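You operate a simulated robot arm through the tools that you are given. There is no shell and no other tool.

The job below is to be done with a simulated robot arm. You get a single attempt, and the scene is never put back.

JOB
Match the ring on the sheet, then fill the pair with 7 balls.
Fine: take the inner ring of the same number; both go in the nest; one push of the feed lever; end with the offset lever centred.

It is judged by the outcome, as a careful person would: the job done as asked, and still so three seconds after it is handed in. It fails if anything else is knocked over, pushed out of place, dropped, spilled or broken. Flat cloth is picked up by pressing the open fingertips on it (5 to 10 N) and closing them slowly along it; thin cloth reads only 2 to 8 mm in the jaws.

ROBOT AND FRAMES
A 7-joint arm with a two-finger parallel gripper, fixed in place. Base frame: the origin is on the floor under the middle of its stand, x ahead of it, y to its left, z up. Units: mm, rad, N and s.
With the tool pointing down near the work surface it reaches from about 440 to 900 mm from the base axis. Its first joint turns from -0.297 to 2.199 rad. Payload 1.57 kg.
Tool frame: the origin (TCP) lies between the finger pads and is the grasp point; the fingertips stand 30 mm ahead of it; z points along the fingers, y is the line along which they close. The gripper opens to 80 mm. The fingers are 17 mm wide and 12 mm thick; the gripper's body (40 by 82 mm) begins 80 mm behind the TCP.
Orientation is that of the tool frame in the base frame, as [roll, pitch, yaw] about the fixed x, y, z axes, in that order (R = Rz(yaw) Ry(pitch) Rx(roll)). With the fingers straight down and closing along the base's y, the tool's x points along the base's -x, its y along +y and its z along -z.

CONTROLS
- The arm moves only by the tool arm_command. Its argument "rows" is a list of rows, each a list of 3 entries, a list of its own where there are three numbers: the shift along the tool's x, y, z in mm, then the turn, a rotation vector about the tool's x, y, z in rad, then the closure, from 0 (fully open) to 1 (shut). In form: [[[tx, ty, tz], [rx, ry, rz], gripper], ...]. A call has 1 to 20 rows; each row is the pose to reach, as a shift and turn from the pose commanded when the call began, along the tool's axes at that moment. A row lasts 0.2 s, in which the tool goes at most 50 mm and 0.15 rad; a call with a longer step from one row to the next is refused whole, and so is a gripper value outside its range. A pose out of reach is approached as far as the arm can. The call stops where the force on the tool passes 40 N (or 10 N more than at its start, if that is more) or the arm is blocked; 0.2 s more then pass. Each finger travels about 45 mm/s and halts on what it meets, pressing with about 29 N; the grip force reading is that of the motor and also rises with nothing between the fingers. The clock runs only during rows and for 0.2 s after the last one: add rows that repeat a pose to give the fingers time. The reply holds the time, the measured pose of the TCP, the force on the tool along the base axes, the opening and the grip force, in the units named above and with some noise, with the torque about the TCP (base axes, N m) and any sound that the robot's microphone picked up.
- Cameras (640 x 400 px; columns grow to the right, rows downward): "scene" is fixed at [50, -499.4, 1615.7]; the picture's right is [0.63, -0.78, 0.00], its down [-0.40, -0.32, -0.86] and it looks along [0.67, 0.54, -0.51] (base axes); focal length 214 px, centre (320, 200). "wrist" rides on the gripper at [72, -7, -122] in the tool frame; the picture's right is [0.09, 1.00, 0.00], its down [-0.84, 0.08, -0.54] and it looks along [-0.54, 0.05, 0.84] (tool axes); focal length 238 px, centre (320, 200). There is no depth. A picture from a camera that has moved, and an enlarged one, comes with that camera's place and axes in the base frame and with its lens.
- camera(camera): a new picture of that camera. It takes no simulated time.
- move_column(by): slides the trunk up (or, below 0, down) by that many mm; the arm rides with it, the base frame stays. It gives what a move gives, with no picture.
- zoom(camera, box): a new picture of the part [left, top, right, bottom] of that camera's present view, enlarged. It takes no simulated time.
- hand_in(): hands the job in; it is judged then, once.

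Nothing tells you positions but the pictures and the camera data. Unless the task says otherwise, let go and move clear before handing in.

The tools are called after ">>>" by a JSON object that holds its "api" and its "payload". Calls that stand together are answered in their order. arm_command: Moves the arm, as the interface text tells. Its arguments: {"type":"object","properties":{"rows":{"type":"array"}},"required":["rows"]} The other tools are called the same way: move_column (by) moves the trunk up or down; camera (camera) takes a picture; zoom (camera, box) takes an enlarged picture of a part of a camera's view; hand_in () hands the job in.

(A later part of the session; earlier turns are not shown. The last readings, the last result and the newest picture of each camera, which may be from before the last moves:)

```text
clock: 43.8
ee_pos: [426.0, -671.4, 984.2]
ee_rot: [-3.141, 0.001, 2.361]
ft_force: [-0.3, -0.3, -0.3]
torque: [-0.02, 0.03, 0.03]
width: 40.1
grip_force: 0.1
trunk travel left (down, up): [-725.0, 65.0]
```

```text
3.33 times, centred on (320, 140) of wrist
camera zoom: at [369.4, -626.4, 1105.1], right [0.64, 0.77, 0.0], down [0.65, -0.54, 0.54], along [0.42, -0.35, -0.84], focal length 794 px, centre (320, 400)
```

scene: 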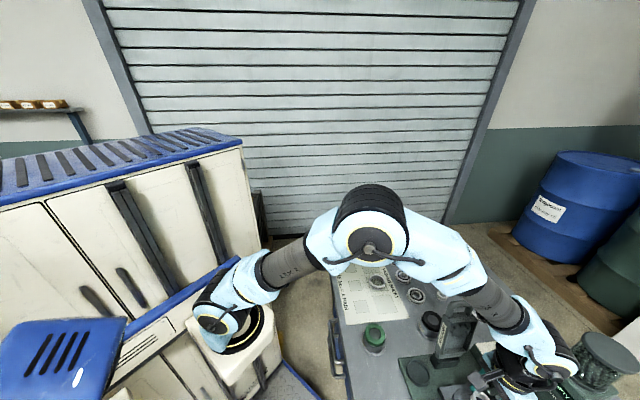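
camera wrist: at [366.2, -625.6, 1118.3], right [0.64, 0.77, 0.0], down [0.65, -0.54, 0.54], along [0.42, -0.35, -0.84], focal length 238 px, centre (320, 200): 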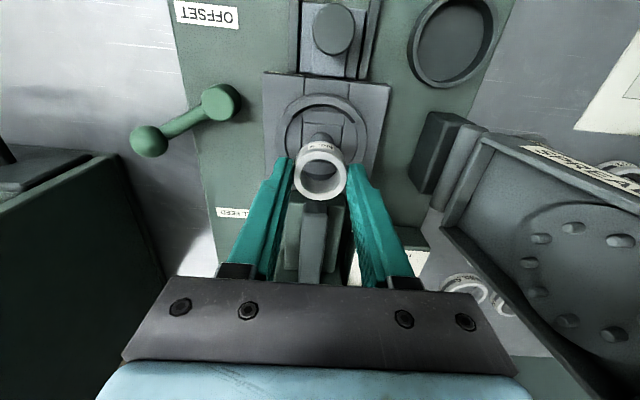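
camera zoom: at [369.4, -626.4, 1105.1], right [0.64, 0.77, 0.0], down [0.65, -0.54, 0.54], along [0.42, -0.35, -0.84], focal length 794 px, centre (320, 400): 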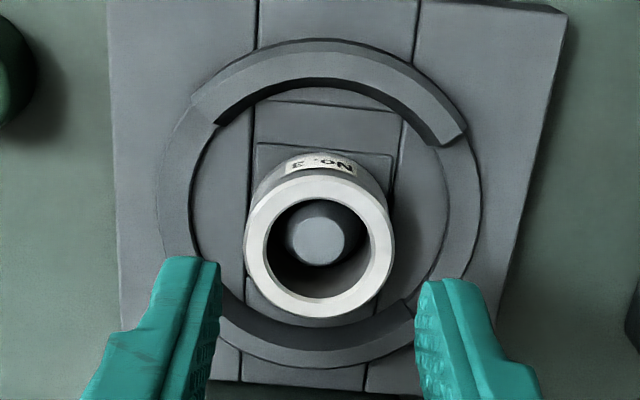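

The inner ring sits on the post. Now up and over to the sheet for the outer ring at about (645,-318).

>>> {"api": "arm_command", "payload": {"rows": [[[0, 0, -40], [0, 0, 0], 0.5], [[0, 0, -85], [0, 0, 0], 0.4], [[0, 0, -130], [0, 0, 0], 0.3], [[0, 0, -175], [0, 0, 0], 0.2], [[0, 0, -215], [0, 0, 0], 0.1], [[2, 15, -246], [0, 0, 0], 0], [[10, 45, -246], [0, 0, 0], 0], [[19, 85, -246], [0, 0, 0], 0], [[28, 125, -246], [0, 0, 0], 0], [[37, 165, -246], [0, 0, 0], 0], [[47, 205, -246], [0, 0, 0], 0], [[56, 245, -246], [0, 0, 0], 0], [[65, 285, -240], [0, 0, 0], 0], [[75, 325, -220], [0, 0, 0], 0], [[84, 365, -190], [0, 0, 0], 0], [[93, 404.8, -160], [0, 0, 0], 0], [[93, 404.8, -146], [0, 0, 0], 0], [[93, 404.8, -146], [0, 0, 0], 0]]}}

>>> {"api": "camera", "payload": {"camera": "wrist"}}

>>> {"api": "zoom", "payload": {"camera": "wrist", "box": [260, 60, 380, 160]}}

```text
refused: row 15 steps farther than a row can; nothing moved
```

```text
taken
camera wrist: at [369.4, -626.4, 1105.1], right [0.64, 0.77, 0.0], down [0.65, -0.54, 0.54], along [0.42, -0.35, -0.84], focal length 238 px, centre (320, 200)
```

wrist: 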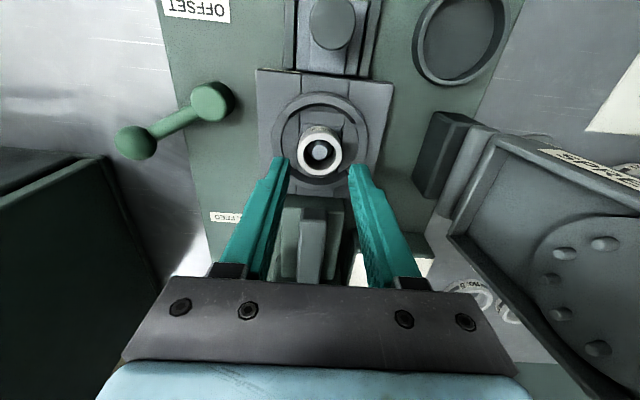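

```text
4.00 times, centred on (320, 110) of wrist
camera zoom: at [369.4, -626.4, 1105.1], right [0.64, 0.77, 0.0], down [0.65, -0.54, 0.54], along [0.42, -0.35, -0.84], focal length 953 px, centre (320, 560)
```

zoom: 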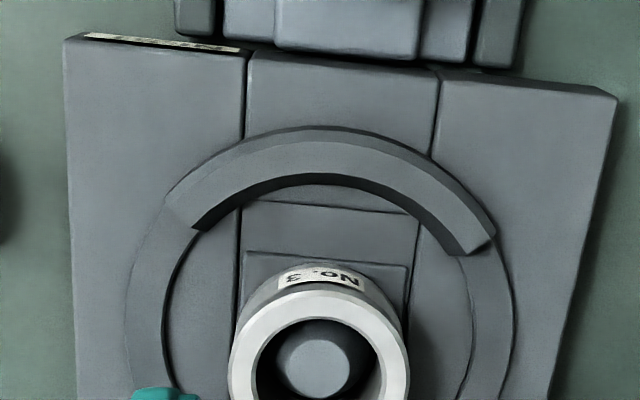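

A row step was slightly too long; repeating with smaller steps.

>>> {"api": "arm_command", "payload": {"rows": [[[0, 0, -40], [0, 0, 0], 0.5], [[0, 0, -85], [0, 0, 0], 0.4], [[0, 0, -130], [0, 0, 0], 0.3], [[0, 0, -175], [0, 0, 0], 0.2], [[0, 0, -215], [0, 0, 0], 0.1], [[2, 15, -246], [0, 0, 0], 0], [[10, 45, -246], [0, 0, 0], 0], [[19, 85, -246], [0, 0, 0], 0], [[28, 125, -246], [0, 0, 0], 0], [[37, 165, -246], [0, 0, 0], 0], [[47, 205, -246], [0, 0, 0], 0], [[56, 245, -246], [0, 0, 0], 0], [[65, 285, -240], [0, 0, 0], 0], [[75, 325, -230], [0, 0, 0], 0], [[84, 365, -215], [0, 0, 0], 0], [[93, 404.8, -200], [0, 0, 0], 0], [[93, 404.8, -165], [0, 0, 0], 0], [[93, 404.8, -146], [0, 0, 0], 0], [[93, 404.8, -146], [0, 0, 0], 0]]}}

>>> {"api": "camera", "payload": {"camera": "wrist"}}

>>> {"api": "zoom", "payload": {"camera": "wrist", "box": [260, 60, 380, 160]}}

>>> {"api": "zoom", "payload": {"camera": "scene", "box": [420, 300, 620, 400]}}

```text
clock: 47.8
ee_pos: [645.5, -320.7, 1128.4]
ee_rot: [-3.141, 0.001, 2.358]
ft_force: [-0.1, 1.0, -0.3]
torque: [-0.01, 0.01, 0.02]
width: 79.9
grip_force: 0.2
trunk travel left (down, up): [-725.0, 65.0]
```

```text
taken
camera wrist: at [588.8, -274.9, 1250.6], right [0.64, 0.77, 0.0], down [0.65, -0.54, 0.54], along [0.42, -0.35, -0.84], focal length 238 px, centre (320, 200)
```

wrist: 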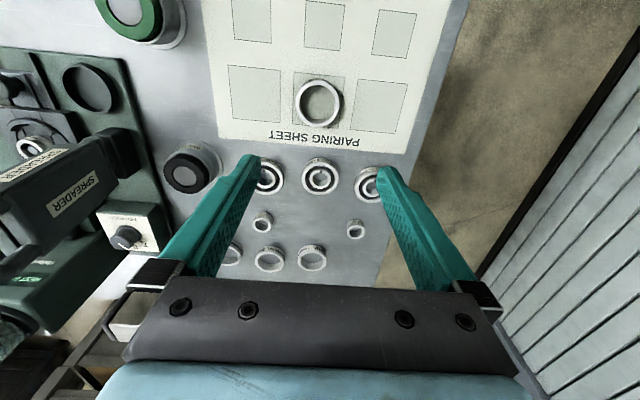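

```text
4.00 times, centred on (320, 110) of wrist
camera zoom: at [588.8, -274.9, 1250.6], right [0.64, 0.77, 0.0], down [0.65, -0.54, 0.54], along [0.42, -0.35, -0.84], focal length 953 px, centre (320, 560)
```

zoom: 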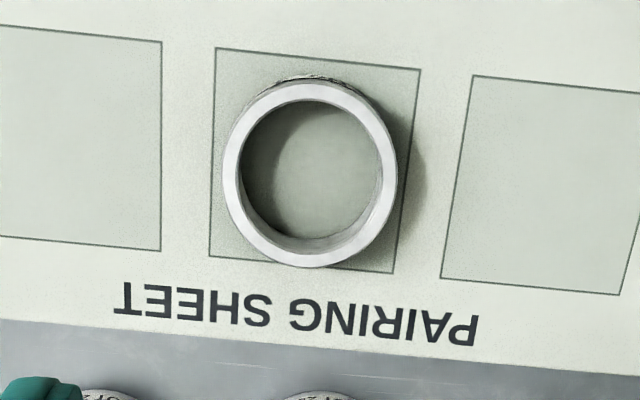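

```text
3.20 times, centred on (520, 350) of scene
camera zoom: at [50.0, -499.4, 1615.7], right [0.63, -0.78, 0.0], down [-0.4, -0.32, -0.86], along [0.67, 0.54, -0.51], focal length 686 px, centre (-320, -280)
```

zoom: 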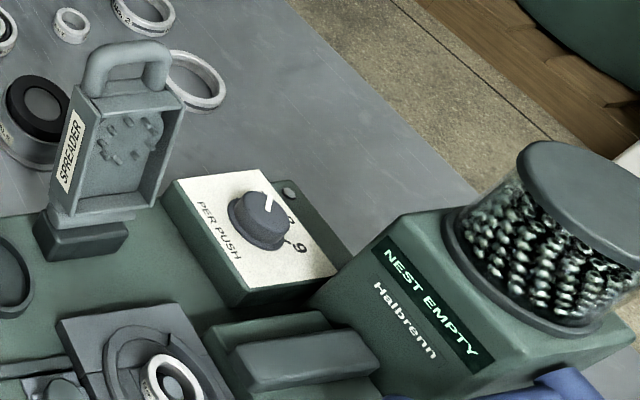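

Outer No. 3 is about (4, -5) mm off the tool axis. Correcting and lowering above it.

>>> {"api": "arm_command", "payload": {"rows": [[[2, -2, 30], [0, 0, 0], 0], [[4.3, -4.6, 65], [0, 0, 0], 0], [[4.3, -4.6, 100], [0, 0, 0], 0], [[4.3, -4.6, 135], [0, 0, 0], 0], [[4.3, -4.6, 160], [0, 0, 0], 0], [[4.3, -4.6, 168], [0, 0, 0], 0], [[4.3, -4.6, 168], [0, 0, 0], 0]]}}

>>> {"api": "camera", "payload": {"camera": "wrist"}}

>>> {"api": "zoom", "payload": {"camera": "wrist", "box": [250, 100, 390, 200]}}

```text
clock: 49.4
ee_pos: [637.3, -322.3, 962.1]
ee_rot: [-3.141, 0.001, 2.36]
ft_force: [0.6, -0.7, 0.0]
torque: [-0.02, 0.0, 0.0]
width: 80.1
grip_force: 0.1
trunk travel left (down, up): [-725.0, 65.0]
```

```text
taken
camera wrist: at [581.0, -276.5, 1082.3], right [0.64, 0.77, 0.0], down [0.65, -0.54, 0.54], along [0.42, -0.35, -0.84], focal length 238 px, centre (320, 200)
```

wrist: 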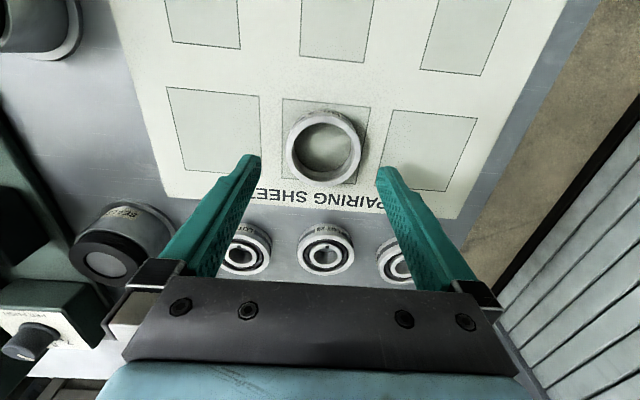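

```text
4.00 times, centred on (320, 150) of wrist
camera zoom: at [581.0, -276.5, 1082.3], right [0.64, 0.77, 0.0], down [0.65, -0.54, 0.54], along [0.42, -0.35, -0.84], focal length 953 px, centre (320, 400)
```

zoom: 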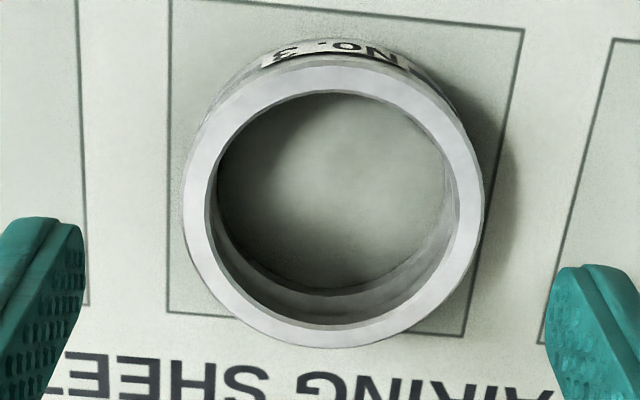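

Recentring 2.3 mm and lowering to grip the outer ring, tips about 5.5 mm above the sheet.

>>> {"api": "arm_command", "payload": {"rows": [[[0, 2.3, 10], [0, 0, 0], 0], [[0, 2.3, 22], [0, 0, 0], 0], [[0, 2.3, 34], [0, 0, 0], 0], [[0, 2.3, 42], [0, 0, 0], 0], [[0, 2.3, 46.3], [0, 0, 0], 0], [[0, 2.3, 46.3], [0, 0, 0], 0]]}}

>>> {"api": "zoom", "payload": {"camera": "wrist", "box": [250, 120, 390, 220]}}

```text
clock: 50.8
ee_pos: [641.2, -320.5, 915.0]
ee_rot: [-3.141, -0.002, 2.358]
ft_force: [0.8, 0.1, -0.6]
torque: [0.01, 0.02, 0.02]
width: 80.1
grip_force: 0.0
trunk travel left (down, up): [-725.0, 65.0]
```

```text
4.00 times, centred on (320, 170) of wrist
camera zoom: at [584.0, -274.3, 1035.8], right [0.64, 0.77, 0.0], down [0.65, -0.54, 0.54], along [0.42, -0.35, -0.84], focal length 953 px, centre (320, 320)
```

zoom: 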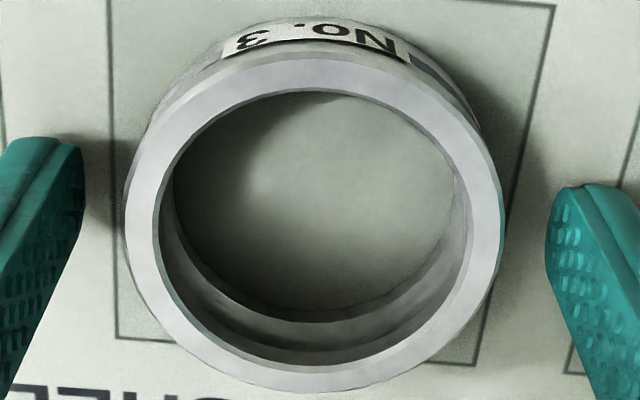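

>>> {"api": "arm_command", "payload": {"rows": [[[0, -1, 0], [0, 0, 0], 0.05], [[0, -1.2, 0], [0, 0, 0], 0.12], [[0, -1.2, 0], [0, 0, 0], 0.2], [[0, -1.2, 0], [0, 0, 0], 0.3], [[0, -1.2, 0], [0, 0, 0], 0.4], [[0, -1.2, 0], [0, 0, 0], 0.4]]}}

>>> {"api": "zoom", "payload": {"camera": "wrist", "box": [250, 120, 390, 220]}}

```text
clock: 52.2
ee_pos: [639.6, -321.0, 915.2]
ee_rot: [-3.14, 0.0, 2.359]
ft_force: [0.0, -1.2, 0.8]
torque: [0.06, -0.02, 0.01]
width: 61.1
grip_force: 29.2
trunk travel left (down, up): [-725.0, 65.0]
```

```text
4.00 times, centred on (320, 170) of wrist
camera zoom: at [583.5, -275.2, 1035.6], right [0.64, 0.77, 0.0], down [0.65, -0.54, 0.54], along [0.42, -0.35, -0.84], focal length 953 px, centre (320, 320)
```

zoom: 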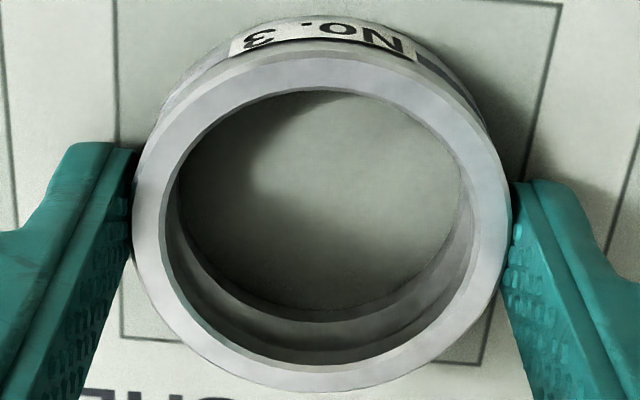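

Held at 61.1 mm. Lifting and carrying it over to the nest, passing high above the spreader.

>>> {"api": "arm_command", "payload": {"rows": [[[0, 0, -10], [0, 0, 0], 0.4], [[0, 0, -50], [0, 0, 0], 0.4], [[0, 0, -95], [0, 0, 0], 0.4], [[0, 0, -140], [0, 0, 0], 0.4], [[0, 0, -185], [0, 0, 0], 0.4], [[0, 0, -230], [0, 0, 0], 0.4], [[-2, -8, -270], [0, 0, 0], 0.4], [[-7, -30, -300], [0, 0, 0], 0.4], [[-16, -65, -315], [0, 0, 0], 0.4], [[-25, -105, -315], [0, 0, 0], 0.4], [[-35, -145, -315], [0, 0, 0], 0.4], [[-45, -185, -315], [0, 0, 0], 0.4], [[-54, -225, -315], [0, 0, 0], 0.4], [[-64, -265, -315], [0, 0, 0], 0.4], [[-73, -305, -315], [0, 0, 0], 0.4], [[-83, -345, -315], [0, 0, 0], 0.4], [[-92, -380, -315], [0, 0, 0], 0.4], [[-95.9, -400.1, -315], [0, 0, 0], 0.4], [[-95.9, -400.1, -315], [0, 0, 0], 0.4]]}}

>>> {"api": "camera", "payload": {"camera": "wrist"}}

```text
clock: 56.2
ee_pos: [425.6, -675.2, 1229.7]
ee_rot: [-3.141, 0.001, 2.36]
ft_force: [0.1, 0.1, -1.3]
torque: [0.01, 0.0, 0.04]
width: 61.2
grip_force: 28.9
trunk travel left (down, up): [-725.0, 65.0]
```

```text
taken
camera wrist: at [368.9, -628.5, 1349.6], right [0.64, 0.77, 0.0], down [0.65, -0.54, 0.54], along [0.42, -0.34, -0.84], focal length 238 px, centre (320, 200)
```

wrist: 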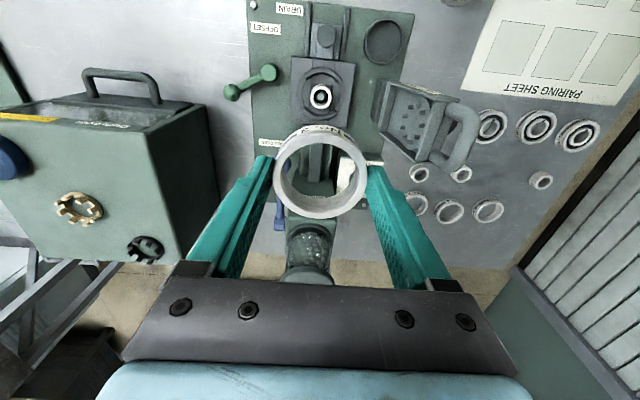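

>>> {"api": "arm_command", "payload": {"rows": [[[0, 0, 35], [0, 0, 0], 0.4], [[0, 0, 75], [0, 0, 0], 0.4], [[0, 0, 115], [0, 0, 0], 0.4], [[0, 0, 155], [0, 0, 0], 0.4], [[0, 0, 190], [0, 0, 0], 0.4], [[0, 0, 220], [0, 0, 0], 0.4], [[0, 0, 230], [0, 0, 0], 0.4], [[0, 0, 230], [0, 0, 0], 0.4], [[0, 0, 230], [0, 0, 0], 0.4]]}}

>>> {"api": "camera", "payload": {"camera": "wrist"}}

>>> {"api": "zoom", "payload": {"camera": "wrist", "box": [250, 80, 390, 200]}}

```text
clock: 58.2
ee_pos: [425.2, -672.7, 999.1]
ee_rot: [-3.141, 0.001, 2.362]
ft_force: [-0.5, 0.4, -1.5]
torque: [-0.01, 0.0, 0.01]
width: 61.1
grip_force: 29.2
trunk travel left (down, up): [-725.0, 65.0]
```

```text
taken
camera wrist: at [370.0, -626.4, 1120.3], right [0.64, 0.77, 0.0], down [0.65, -0.54, 0.54], along [0.42, -0.34, -0.84], focal length 238 px, centre (320, 200)
```

wrist: 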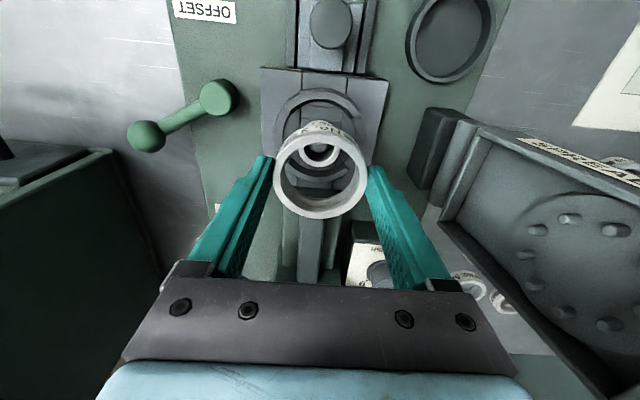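

```text
3.33 times, centred on (320, 140) of wrist
camera zoom: at [370.0, -626.4, 1120.3], right [0.64, 0.77, 0.0], down [0.65, -0.54, 0.54], along [0.42, -0.34, -0.84], focal length 794 px, centre (320, 400)
```

zoom: 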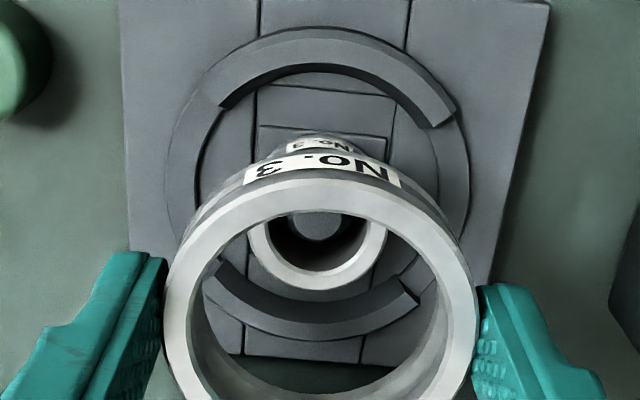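

Aligned to within 2 mm. Correcting and lowering to just above the inner ring.

>>> {"api": "arm_command", "payload": {"rows": [[[-1, 0.2, 8], [0, 0, 0], 0.4], [[-2.1, 0.4, 16], [0, 0, 0], 0.4], [[-2.1, 0.4, 24], [0, 0, 0], 0.4], [[-2.1, 0.4, 30], [0, 0, 0], 0.4], [[-2.1, 0.4, 30], [0, 0, 0], 0.4], [[-2.1, 0.4, 30], [0, 0, 0], 0.4]]}}

>>> {"api": "zoom", "payload": {"camera": "wrist", "box": [250, 100, 390, 220]}}

```text
clock: 59.6
ee_pos: [426.4, -673.8, 970.9]
ee_rot: [3.141, 0.0, 2.36]
ft_force: [-1.3, 0.1, -1.2]
torque: [0.0, -0.01, -0.02]
width: 61.3
grip_force: 29.3
trunk travel left (down, up): [-725.0, 65.0]
```

```text
3.33 times, centred on (320, 160) of wrist
camera zoom: at [370.8, -627.7, 1091.0], right [0.64, 0.77, 0.0], down [0.65, -0.54, 0.54], along [0.42, -0.35, -0.84], focal length 794 px, centre (320, 333)
```

zoom: 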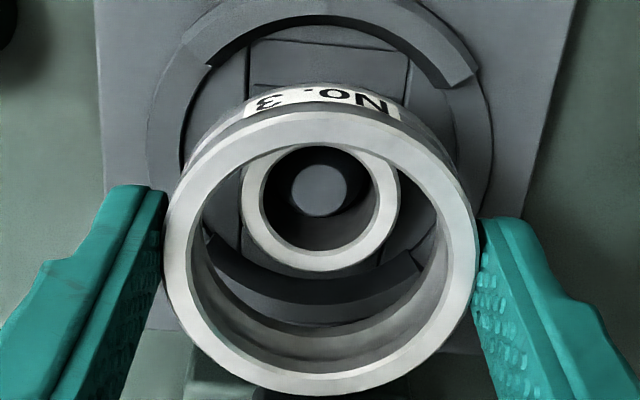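

>>> {"api": "arm_command", "payload": {"rows": [[[-1, 0, 4], [0, 0, 0], 0.4], [[-1, 0, 8], [0, 0, 0], 0.4], [[-1, 0, 12], [0, 0, 0], 0.4], [[-1, 0, 15], [0, 0, 0], 0.4], [[-1, 0, 15], [0, 0, 0], 0.4]]}}

>>> {"api": "zoom", "payload": {"camera": "wrist", "box": [250, 100, 390, 220]}}

```text
clock: 60.8
ee_pos: [427.4, -672.6, 954.9]
ee_rot: [3.141, -0.001, 2.356]
ft_force: [-0.5, 0.5, -1.0]
torque: [0.01, 0.03, 0.02]
width: 61.2
grip_force: 29.0
trunk travel left (down, up): [-725.0, 65.0]
```

```text
3.33 times, centred on (320, 160) of wrist
camera zoom: at [371.4, -627.4, 1075.4], right [0.64, 0.77, 0.0], down [0.65, -0.54, 0.54], along [0.42, -0.35, -0.84], focal length 794 px, centre (320, 333)
```

zoom: 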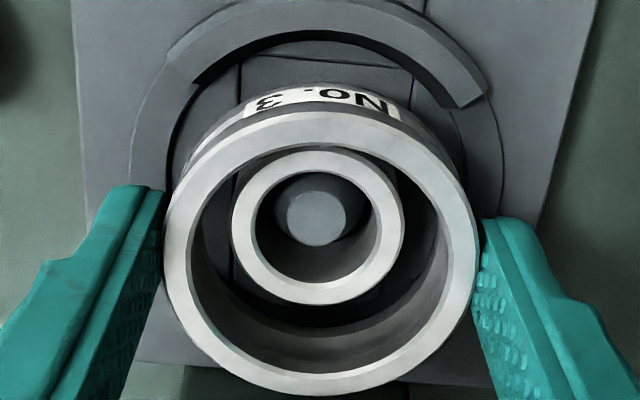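

>>> {"api": "arm_command", "payload": {"rows": [[[-0.8, -0.8, 1], [0, 0, 0], 0.4], [[-0.8, -0.8, 3], [0, 0, 0], 0.4], [[-0.8, -0.8, 5], [0, 0, 0], 0.4], [[-0.8, -0.8, 5], [0, 0, 0], 0.4]]}}

>>> {"api": "zoom", "payload": {"camera": "wrist", "box": [250, 100, 390, 220]}}

```text
clock: 61.8
ee_pos: [426.7, -674.0, 950.4]
ee_rot: [3.142, 0.0, 2.358]
ft_force: [0.9, -0.5, 0.6]
torque: [-0.02, -0.04, 0.01]
width: 61.2
grip_force: 28.9
trunk travel left (down, up): [-725.0, 65.0]
```

```text
3.33 times, centred on (320, 160) of wrist
camera zoom: at [371.5, -628.6, 1072.0], right [0.64, 0.77, 0.0], down [0.65, -0.54, 0.54], along [0.42, -0.35, -0.84], focal length 794 px, centre (320, 333)
```

zoom: 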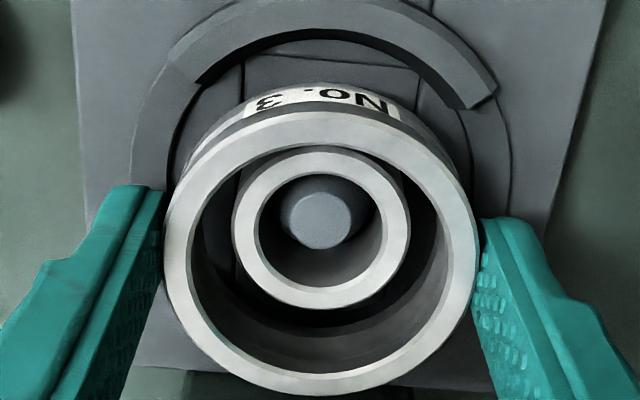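

>>> {"api": "arm_command", "payload": {"rows": [[[0, 0, 1], [0, 0, 0], 0.4], [[0, 0, 2], [0, 0, 0], 0.4], [[0, 0, 3], [0, 0, 0], 0.4], [[0, 0, 4], [0, 0, 0], 0.4]]}}

>>> {"api": "zoom", "payload": {"camera": "wrist", "box": [250, 100, 390, 220]}}

```text
clock: 62.8
ee_pos: [427.6, -674.7, 947.1]
ee_rot: [-3.141, 0.003, 2.359]
ft_force: [-3.5, -0.7, 24.0]
torque: [-0.16, -0.54, -0.17]
width: 61.8
grip_force: 29.4
trunk travel left (down, up): [-725.0, 65.0]
```

```text
3.33 times, centred on (320, 160) of wrist
camera zoom: at [371.2, -628.2, 1068.7], right [0.64, 0.77, 0.0], down [0.65, -0.53, 0.54], along [0.42, -0.35, -0.84], focal length 794 px, centre (320, 333)
```

zoom: 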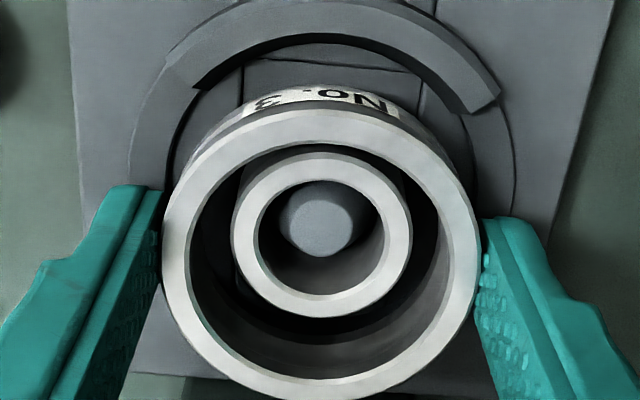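

There is contact about 3 mm too high, and the torque says it's on the chute-side, +b part of the wall. I'll ease up, shift about 0.8 mm away from it, and lower again.

>>> {"api": "arm_command", "payload": {"rows": [[[0, 0, -2.5], [0, 0, 0], 0.4], [[0.8, -0.5, -2.5], [0, 0, 0], 0.4], [[0.8, -0.5, -1.5], [0, 0, 0], 0.4], [[0.8, -0.5, -0.5], [0, 0, 0], 0.4], [[0.8, -0.5, 0], [0, 0, 0], 0.4]]}}

```text
clock: 64.0
ee_pos: [427.3, -674.2, 947.3]
ee_rot: [-3.141, 0.0, 2.359]
ft_force: [1.7, 2.1, 14.0]
torque: [-0.27, -0.39, 0.1]
width: 61.4
grip_force: 29.3
trunk travel left (down, up): [-725.0, 65.0]
```

Contact is now purely on the chute side. Shifting another 1 mm away and lowering.

>>> {"api": "arm_command", "payload": {"rows": [[[0, 0, -2], [0, 0, 0], 0.4], [[1, 0, -2], [0, 0, 0], 0.4], [[1, 0, -1], [0, 0, 0], 0.4], [[1, 0, 0], [0, 0, 0], 0.4], [[1, 0, 0], [0, 0, 0], 0.4]]}}

>>> {"api": "zoom", "payload": {"camera": "wrist", "box": [250, 100, 390, 220]}}

```text
clock: 65.2
ee_pos: [427.0, -672.3, 946.8]
ee_rot: [3.14, -0.001, 2.36]
ft_force: [-3.4, 4.0, 0.8]
torque: [0.12, 0.04, 0.08]
width: 61.4
grip_force: 29.4
trunk travel left (down, up): [-725.0, 65.0]
```

```text
3.33 times, centred on (320, 160) of wrist
camera zoom: at [370.1, -627.4, 1067.4], right [0.64, 0.77, 0.0], down [0.65, -0.54, 0.54], along [0.42, -0.34, -0.84], focal length 794 px, centre (320, 333)
```

zoom: 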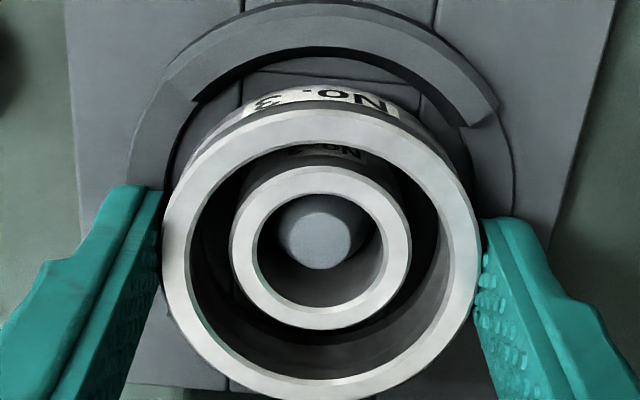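

The ring has dropped past the lip (almost no vertical force). Continuing down gently with 0.4 mm more relief.

>>> {"api": "arm_command", "payload": {"rows": [[[0.4, 0, 1], [0, 0, 0], 0.4], [[0.4, 0, 2], [0, 0, 0], 0.4], [[0.4, 0, 3], [0, 0, 0], 0.4]]}}

```text
clock: 66.0
ee_pos: [426.1, -672.6, 945.9]
ee_rot: [3.141, -0.002, 2.359]
ft_force: [-7.1, 12.3, 15.6]
torque: [0.03, -0.05, 0.07]
width: 61.1
grip_force: 28.9
trunk travel left (down, up): [-725.0, 65.0]
```

Still riding on the chute-side bevel; it pushes the ring toward the drain side. Following that by another 1 mm.

>>> {"api": "arm_command", "payload": {"rows": [[[0.5, 0, -0.5], [0, 0, 0], 0.4], [[1, 0, -0.5], [0, 0, 0], 0.4], [[1.2, 0, 0], [0, 0, 0], 0.4], [[1.2, 0, 0], [0, 0, 0], 0.4]]}}

>>> {"api": "zoom", "payload": {"camera": "wrist", "box": [250, 100, 390, 220]}}

```text
clock: 67.0
ee_pos: [424.8, -671.6, 943.2]
ee_rot: [3.141, 0.0, 2.36]
ft_force: [-4.4, 7.7, 5.3]
torque: [0.01, 0.01, 0.02]
width: 61.6
grip_force: 29.5
trunk travel left (down, up): [-725.0, 65.0]
```

```text
3.33 times, centred on (320, 160) of wrist
camera zoom: at [368.7, -626.6, 1064.2], right [0.64, 0.77, 0.0], down [0.65, -0.54, 0.54], along [0.42, -0.35, -0.84], focal length 794 px, centre (320, 333)
```

zoom: 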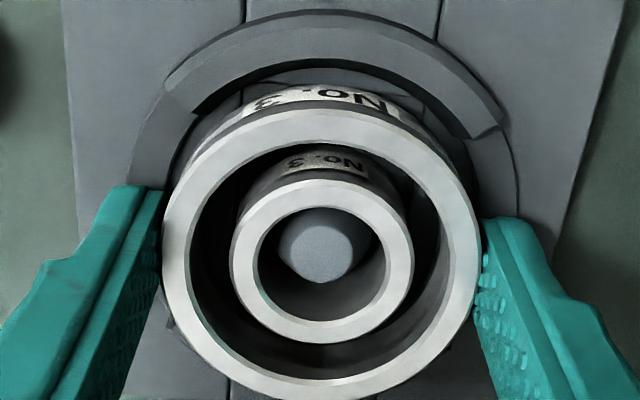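

Nearly seated (ring bottom about z 908). Relieving the side force and pressing lightly to seat.

>>> {"api": "arm_command", "payload": {"rows": [[[0.4, 0, 0.3], [0, 0, 0], 0.4], [[0.8, 0, 0.8], [0, 0, 0], 0.4], [[0.8, 0, 1.2], [0, 0, 0], 0.4]]}}

```text
clock: 67.8
ee_pos: [424.9, -672.6, 943.2]
ee_rot: [-3.139, 0.002, 2.358]
ft_force: [1.6, -0.7, 14.7]
torque: [0.27, 0.25, -0.01]
width: 61.4
grip_force: 28.9
trunk travel left (down, up): [-725.0, 65.0]
```

Firm seat at the floor height. Releasing and rising to inspect.

>>> {"api": "arm_command", "payload": {"rows": [[[0, 0, -0.8], [0, 0, 0], 0.4], [[0, 0, -0.8], [0, 0, 0], 0.2], [[0, 0, -0.8], [0, 0, 0], 0.15], [[0, 0, -0.8], [0, 0, 0], 0.12], [[0, 0, -8], [0, 0, 0], 0.12], [[0, 0, -25], [0, 0, 0], 0.12], [[0, 0, -50], [0, 0, 0], 0.12], [[0, 0, -50], [0, 0, 0], 0.12]]}}

>>> {"api": "zoom", "payload": {"camera": "wrist", "box": [250, 60, 390, 180]}}

>>> {"api": "zoom", "payload": {"camera": "scene", "box": [420, 350, 500, 400]}}

```text
clock: 69.6
ee_pos: [422.7, -674.2, 991.7]
ee_rot: [3.141, 0.0, 2.36]
ft_force: [-0.2, -0.1, 0.2]
torque: [-0.01, -0.01, 0.01]
width: 70.3
grip_force: 0.0
trunk travel left (down, up): [-725.0, 65.0]
```

```text
3.33 times, centred on (320, 120) of wrist
camera zoom: at [366.6, -627.6, 1112.8], right [0.64, 0.77, 0.0], down [0.65, -0.54, 0.54], along [0.42, -0.35, -0.84], focal length 794 px, centre (320, 467)
```

zoom: 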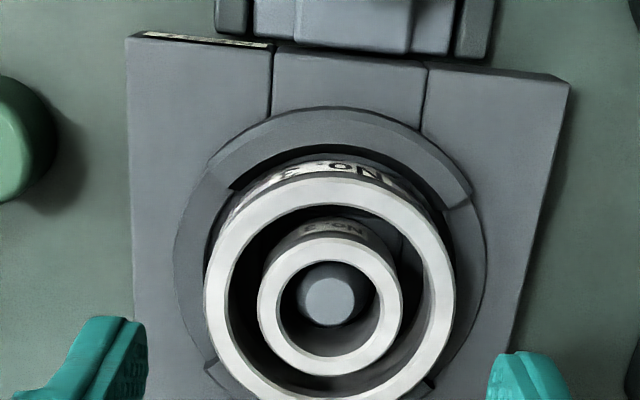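

```text
8.00 times, centred on (460, 375) of scene
camera zoom: at [50.0, -499.4, 1615.7], right [0.63, -0.78, 0.0], down [-0.4, -0.32, -0.86], along [0.67, 0.54, -0.51], focal length 1716 px, centre (-800, -1200)
```

zoom: 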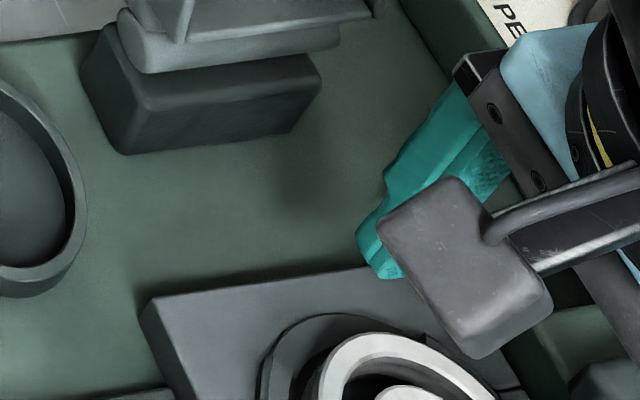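

Both rings appear seated and coplanar. Rising to see the whole machine and the display.

>>> {"api": "arm_command", "payload": {"rows": [[[0, 0, -40], [0, 0, 0], 0.12], [[0, 0, -80], [0, 0, 0], 0.12], [[0, 0, -120], [0, 0, 0], 0.12], [[0, 0, -160], [0, 0, 0], 0.12], [[0, 0, -200], [0, 0, 0], 0.12], [[0, 0, -230], [0, 0, 0], 0.12], [[0, 0, -230], [0, 0, 0], 0.12]]}}

>>> {"api": "camera", "payload": {"camera": "wrist"}}

>>> {"api": "zoom", "payload": {"camera": "wrist", "box": [220, 20, 380, 220]}}

>>> {"api": "zoom", "payload": {"camera": "wrist", "box": [280, 55, 360, 135]}}

>>> {"api": "zoom", "payload": {"camera": "scene", "box": [420, 320, 580, 400]}}

```text
clock: 71.2
ee_pos: [424.9, -670.9, 1221.1]
ee_rot: [-3.14, 0.0, 2.36]
ft_force: [-1.0, 0.5, 0.6]
torque: [-0.02, -0.02, 0.01]
width: 70.3
grip_force: 0.0
trunk travel left (down, up): [-725.0, 65.0]
```

```text
taken
camera wrist: at [369.2, -625.5, 1343.3], right [0.64, 0.77, 0.0], down [0.65, -0.54, 0.54], along [0.42, -0.35, -0.84], focal length 238 px, centre (320, 200)
```

wrist: 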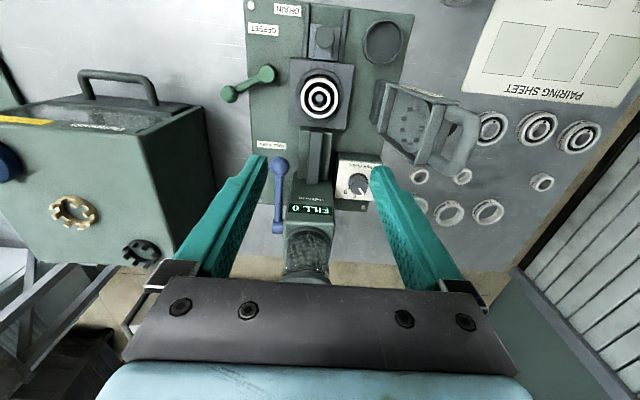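

```text
2.00 times, centred on (300, 120) of wrist
camera zoom: at [369.2, -625.5, 1343.3], right [0.64, 0.77, 0.0], down [0.65, -0.54, 0.54], along [0.42, -0.35, -0.84], focal length 477 px, centre (360, 360)
```

zoom: 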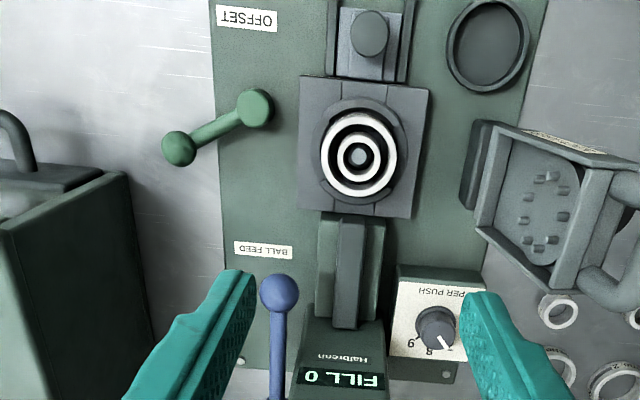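

```text
5.00 times, centred on (320, 95) of wrist
camera zoom: at [369.2, -625.5, 1343.3], right [0.64, 0.77, 0.0], down [0.65, -0.54, 0.54], along [0.42, -0.35, -0.84], focal length 1192 px, centre (320, 725)
```

zoom: 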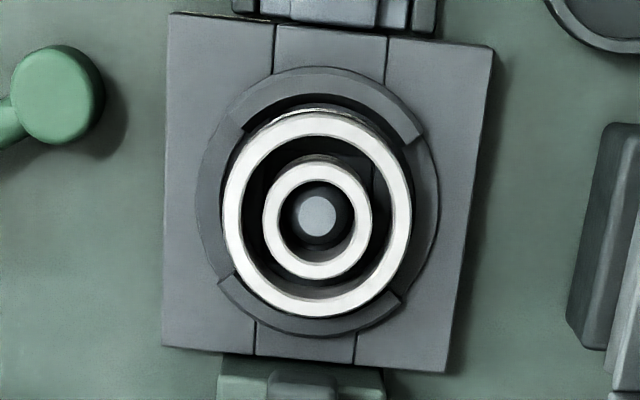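

```text
4.00 times, centred on (500, 360) of scene
camera zoom: at [50.0, -499.4, 1615.7], right [0.63, -0.78, 0.0], down [-0.4, -0.32, -0.86], along [0.67, 0.54, -0.51], focal length 858 px, centre (-400, -440)
```

zoom: 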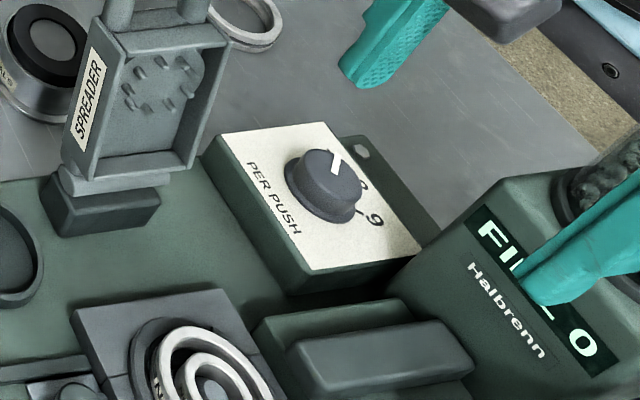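

The display now reads "FILL 0" – the pair is recognised. Next the green OFFSET lever: I'll close the fingers and go above the spot beside its ball to push it toward the drain side.

>>> {"api": "arm_command", "payload": {"rows": [[[-10, -35, 0], [0, 0, 0], 0.4], [[-20, -75, 20], [0, 0, 0], 0.7], [[-35, -115, 50], [0, 0, 0], 1], [[-46, -150, 85], [0, 0, 0], 1], [[-46, -150, 110], [0, 0, 0], 1], [[-46, -150, 110], [0, 0, 0], 1]]}}

>>> {"api": "camera", "payload": {"camera": "wrist"}}

>>> {"api": "zoom", "payload": {"camera": "wrist", "box": [240, 60, 400, 180]}}

```text
refused: row 3 steps farther than a row can; nothing moved
```

```text
taken
camera wrist: at [369.2, -625.5, 1343.3], right [0.64, 0.77, 0.0], down [0.65, -0.54, 0.54], along [0.42, -0.35, -0.84], focal length 238 px, centre (320, 200)
```

wrist: 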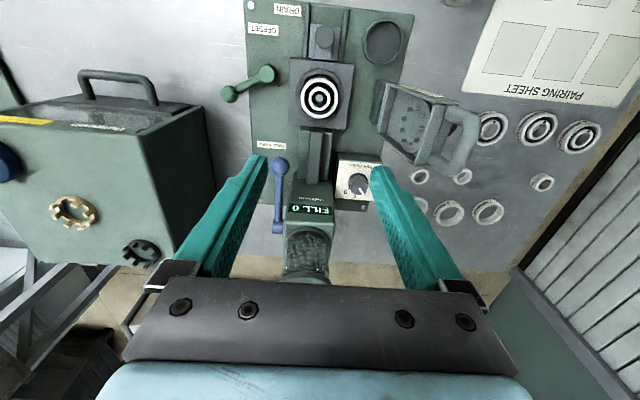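

```text
3.33 times, centred on (320, 120) of wrist
camera zoom: at [369.2, -625.5, 1343.3], right [0.64, 0.77, 0.0], down [0.65, -0.54, 0.54], along [0.42, -0.35, -0.84], focal length 794 px, centre (320, 467)
```

zoom: 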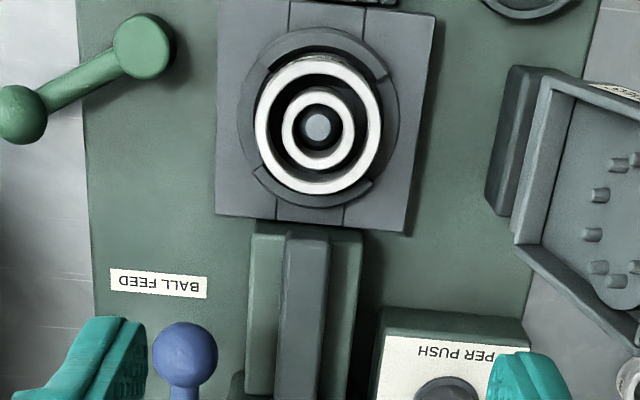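

>>> {"api": "arm_command", "payload": {"rows": [[[-8, -25, 0], [0, 0, 0], 0.3], [[-16, -55, 10], [0, 0, 0], 0.5], [[-26, -85, 25], [0, 0, 0], 0.7], [[-36, -118, 45], [0, 0, 0], 0.85], [[-46, -150, 70], [0, 0, 0], 1], [[-46, -150, 100], [0, 0, 0], 1], [[-46, -150, 115], [0, 0, 0], 1], [[-46, -150, 115], [0, 0, 0], 1]]}}

>>> {"api": "camera", "payload": {"camera": "wrist"}}

>>> {"api": "zoom", "payload": {"camera": "wrist", "box": [240, 60, 400, 180]}}

```text
clock: 73.0
ee_pos: [350.5, -809.8, 1106.0]
ee_rot: [3.141, -0.001, 2.359]
ft_force: [0.4, -0.4, 0.5]
torque: [0.03, 0.02, 0.0]
width: 0.2
grip_force: 21.1
trunk travel left (down, up): [-725.0, 65.0]
```

```text
taken
camera wrist: at [295.0, -764.1, 1227.1], right [0.64, 0.77, 0.0], down [0.65, -0.54, 0.54], along [0.42, -0.34, -0.84], focal length 238 px, centre (320, 200)
```

wrist: 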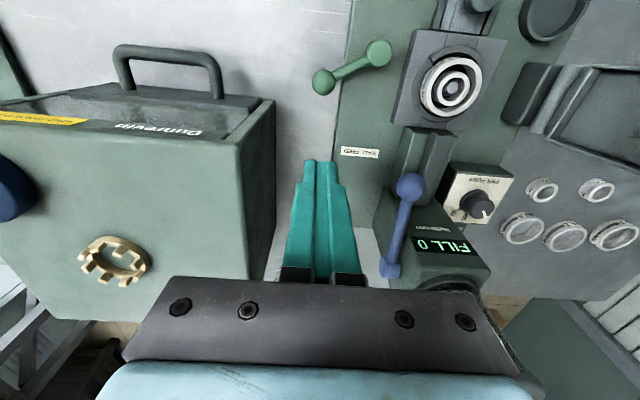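

```text
3.33 times, centred on (320, 120) of wrist
camera zoom: at [295.0, -764.1, 1227.1], right [0.64, 0.77, 0.0], down [0.65, -0.54, 0.54], along [0.42, -0.34, -0.84], focal length 794 px, centre (320, 467)
```

zoom: 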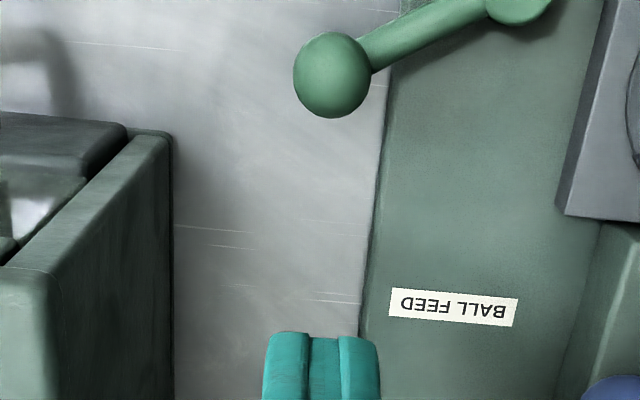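

The ball is 37 mm ahead of the fingers along the push direction, box wall about 60 mm to the side. Lowering beside the ball.

>>> {"api": "arm_command", "payload": {"rows": [[[0, 0, 30], [0, 0, 0], 1], [[0, 0, 65], [0, 0, 0], 1], [[0, 0, 100], [0, 0, 0], 1], [[0, 0, 130], [0, 0, 0], 1], [[0, 0, 150], [0, 0, 0], 1], [[0, 0, 165], [0, 0, 0], 1], [[0, 0, 172], [0, 0, 0], 1], [[0, 0, 172], [0, 0, 0], 1]]}}

>>> {"api": "camera", "payload": {"camera": "wrist"}}

>>> {"api": "zoom", "payload": {"camera": "wrist", "box": [240, 60, 400, 180]}}

```text
clock: 74.8
ee_pos: [350.1, -810.7, 935.8]
ee_rot: [-3.141, 0.001, 2.358]
ft_force: [0.7, -0.2, -0.3]
torque: [0.01, 0.02, -0.01]
width: 0.0
grip_force: 21.3
trunk travel left (down, up): [-725.0, 65.0]
```

```text
taken
camera wrist: at [294.0, -765.3, 1055.9], right [0.64, 0.77, 0.0], down [0.65, -0.54, 0.54], along [0.42, -0.35, -0.84], focal length 238 px, centre (320, 200)
```

wrist: 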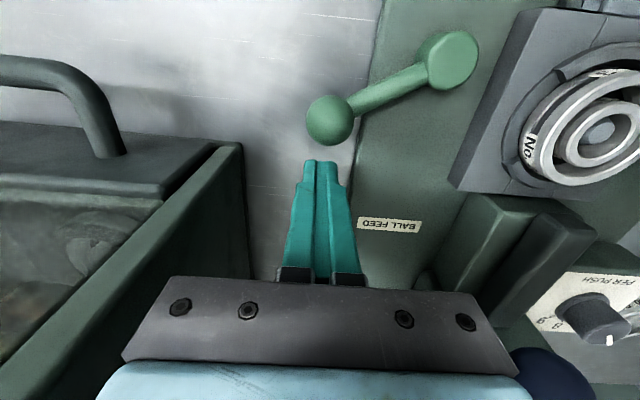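

```text
3.33 times, centred on (320, 120) of wrist
camera zoom: at [294.0, -765.3, 1055.9], right [0.64, 0.77, 0.0], down [0.65, -0.54, 0.54], along [0.42, -0.35, -0.84], focal length 794 px, centre (320, 467)
```

zoom: 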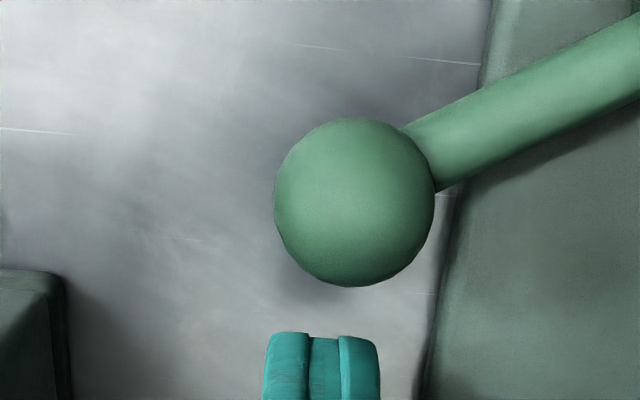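

Ball centre is 37 mm ahead, 2 mm to the right; contact after about 15 mm. Pushing gently along its arc, first about 15°.

>>> {"api": "arm_command", "payload": {"rows": [[[6, 2, 0], [0, 0, 0], 1], [[12, 2, 0], [0, 0, 0], 1], [[16, 1.5, 0], [0, 0, 0], 1], [[20, 0, 0], [0, 0, 0], 1], [[24, -1.5, 0], [0, 0, 0], 1], [[28, -3.5, 0], [0, 0, 0], 1], [[32, -5, 0], [0, 0, 0], 1], [[32, -5, 0], [0, 0, 0], 1]]}}

>>> {"api": "camera", "payload": {"camera": "wrist"}}

```text
clock: 76.6
ee_pos: [326.1, -791.9, 935.6]
ee_rot: [3.141, 0.0, 2.358]
ft_force: [-0.7, -0.2, -0.1]
torque: [-0.01, 0.03, 0.0]
width: 0.1
grip_force: 21.2
trunk travel left (down, up): [-725.0, 65.0]
```

```text
taken
camera wrist: at [268.7, -745.9, 1056.5], right [0.64, 0.77, 0.0], down [0.65, -0.54, 0.54], along [0.42, -0.35, -0.84], focal length 238 px, centre (320, 200)
```

wrist: 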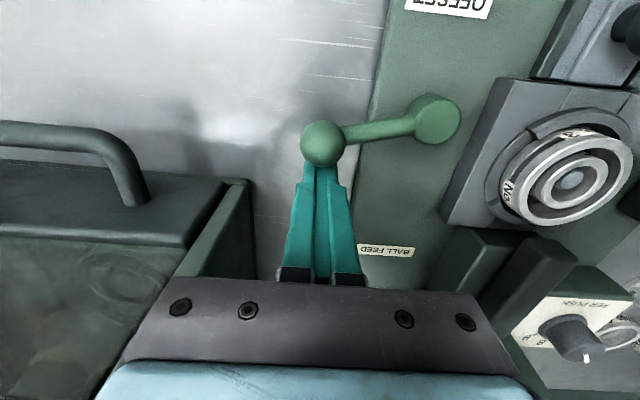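

The lever follows with negligible force. Continuing the arc.

>>> {"api": "arm_command", "payload": {"rows": [[[4, -1, 0], [0, 0, 0], 1], [[8, -2, 0], [0, 0, 0], 1], [[12, -2.5, 0], [0, 0, 0], 1], [[16, -3, 0], [0, 0, 0], 1], [[20, -3, 0], [0, 0, 0], 1], [[24, -2.5, 0], [0, 0, 0], 1], [[28, -2, 0], [0, 0, 0], 1], [[32, -1.5, 0], [0, 0, 0], 1], [[36, -0.5, 0], [0, 0, 0], 1], [[36, -0.5, 0], [0, 0, 0], 1]]}}

>>> {"api": "camera", "payload": {"camera": "wrist"}}

>>> {"api": "zoom", "payload": {"camera": "wrist", "box": [440, 80, 640, 240]}}

```text
clock: 78.8
ee_pos: [300.0, -765.7, 936.5]
ee_rot: [-3.141, 0.001, 2.361]
ft_force: [0.0, 0.5, 1.1]
torque: [-0.02, 0.0, -0.03]
width: 0.0
grip_force: 20.9
trunk travel left (down, up): [-725.0, 65.0]
```

```text
taken
camera wrist: at [243.5, -720.6, 1056.1], right [0.64, 0.77, 0.0], down [0.65, -0.54, 0.54], along [0.42, -0.34, -0.84], focal length 238 px, centre (320, 200)
```

wrist: 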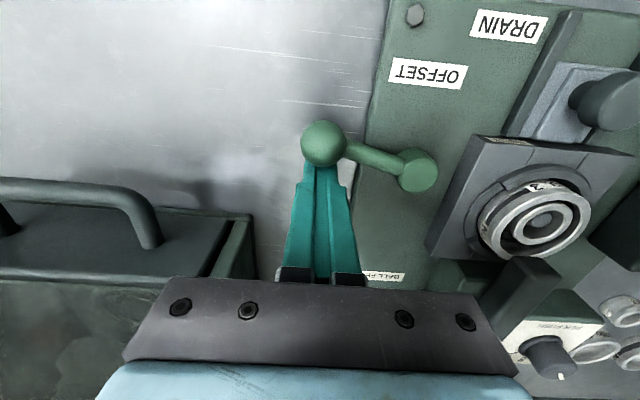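

```text
2.50 times, centred on (540, 160) of wrist
camera zoom: at [243.5, -720.6, 1056.1], right [0.64, 0.77, 0.0], down [0.65, -0.54, 0.54], along [0.42, -0.34, -0.84], focal length 596 px, centre (-230, 300)
```

zoom: 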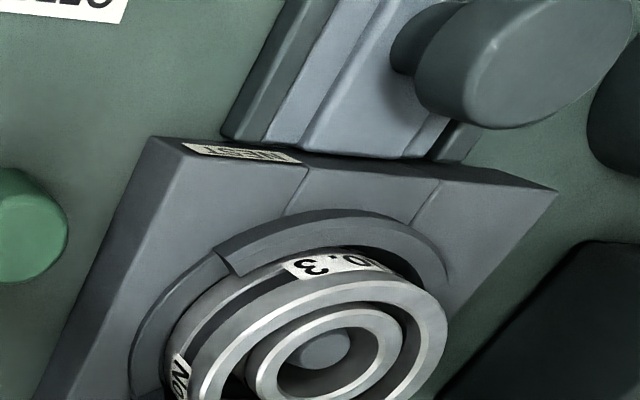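

The inner ring is shifting off-centre as the lever moves. Continuing until the lever meets its stop.

>>> {"api": "arm_command", "payload": {"rows": [[[3, 0.5, 0], [0, 0, 0], 1], [[6, 1.2, 0], [0, 0, 0], 1], [[9, 2.2, 0], [0, 0, 0], 1], [[12, 3.5, 0], [0, 0, 0], 1], [[15, 5, 0], [0, 0, 0], 1], [[17, 6.2, 0], [0, 0, 0], 1], [[17, 6.2, 0], [0, 0, 0], 1]]}}

>>> {"api": "camera", "payload": {"camera": "wrist"}}

>>> {"api": "zoom", "payload": {"camera": "wrist", "box": [440, 80, 640, 240]}}

```text
clock: 80.4
ee_pos: [292.8, -751.1, 936.7]
ee_rot: [-3.139, 0.003, 2.358]
ft_force: [2.2, -5.0, -0.2]
torque: [-0.13, 0.01, 0.03]
width: 0.0
grip_force: 21.6
trunk travel left (down, up): [-725.0, 65.0]
```

```text
taken
camera wrist: at [236.2, -704.1, 1056.9], right [0.64, 0.77, 0.0], down [0.65, -0.53, 0.54], along [0.42, -0.35, -0.84], focal length 238 px, centre (320, 200)
```

wrist: 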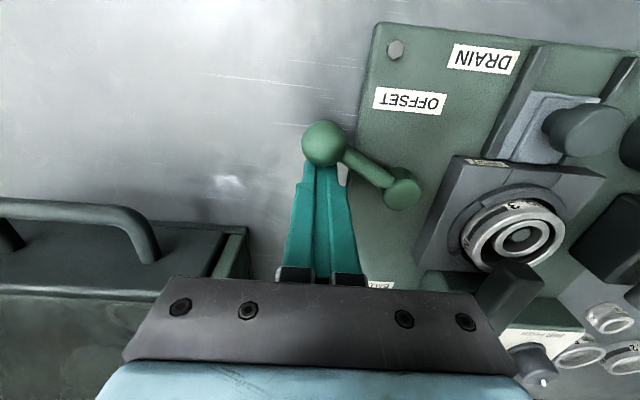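

```text
2.50 times, centred on (540, 160) of wrist
camera zoom: at [236.2, -704.1, 1056.9], right [0.64, 0.77, 0.0], down [0.65, -0.53, 0.54], along [0.42, -0.35, -0.84], focal length 596 px, centre (-230, 300)
```

zoom: 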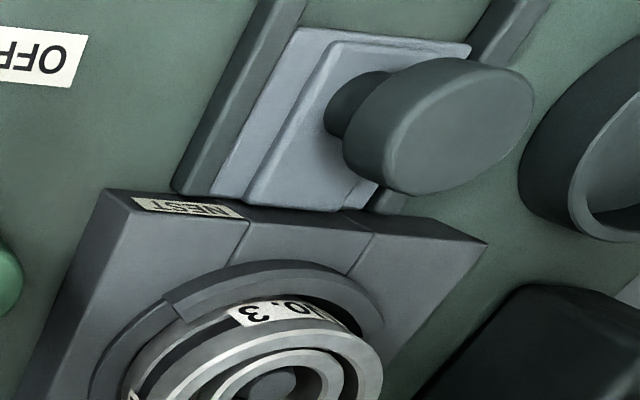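

Resistance begins here, about 30° past the middle – likely the stop. A small extra nudge to be sure.

>>> {"api": "arm_command", "payload": {"rows": [[[1, 0.5, 0], [0, 0, 0], 1], [[2, 1, 0], [0, 0, 0], 1], [[2, 1, 0], [0, 0, 0], 1]]}}

>>> {"api": "zoom", "payload": {"camera": "wrist", "box": [280, 90, 440, 220]}}

```text
clock: 81.2
ee_pos: [292.0, -750.1, 936.5]
ee_rot: [-3.14, 0.001, 2.36]
ft_force: [9.1, -20.8, -3.3]
torque: [-0.51, -0.09, 0.09]
width: 0.0
grip_force: 21.2
trunk travel left (down, up): [-725.0, 65.0]
```

```text
3.08 times, centred on (360, 155) of wrist
camera zoom: at [235.9, -703.6, 1056.8], right [0.64, 0.77, 0.0], down [0.65, -0.53, 0.54], along [0.42, -0.35, -0.84], focal length 733 px, centre (197, 338)
```

zoom: 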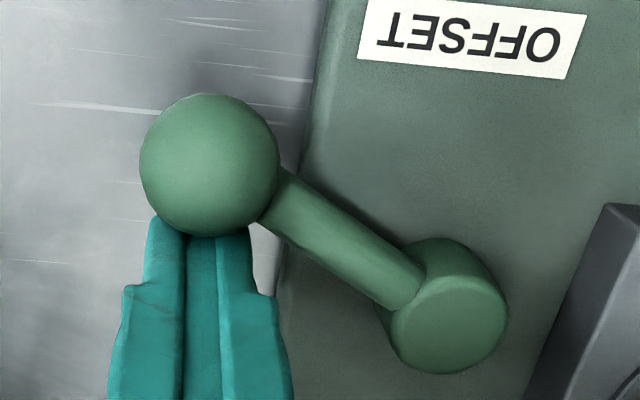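

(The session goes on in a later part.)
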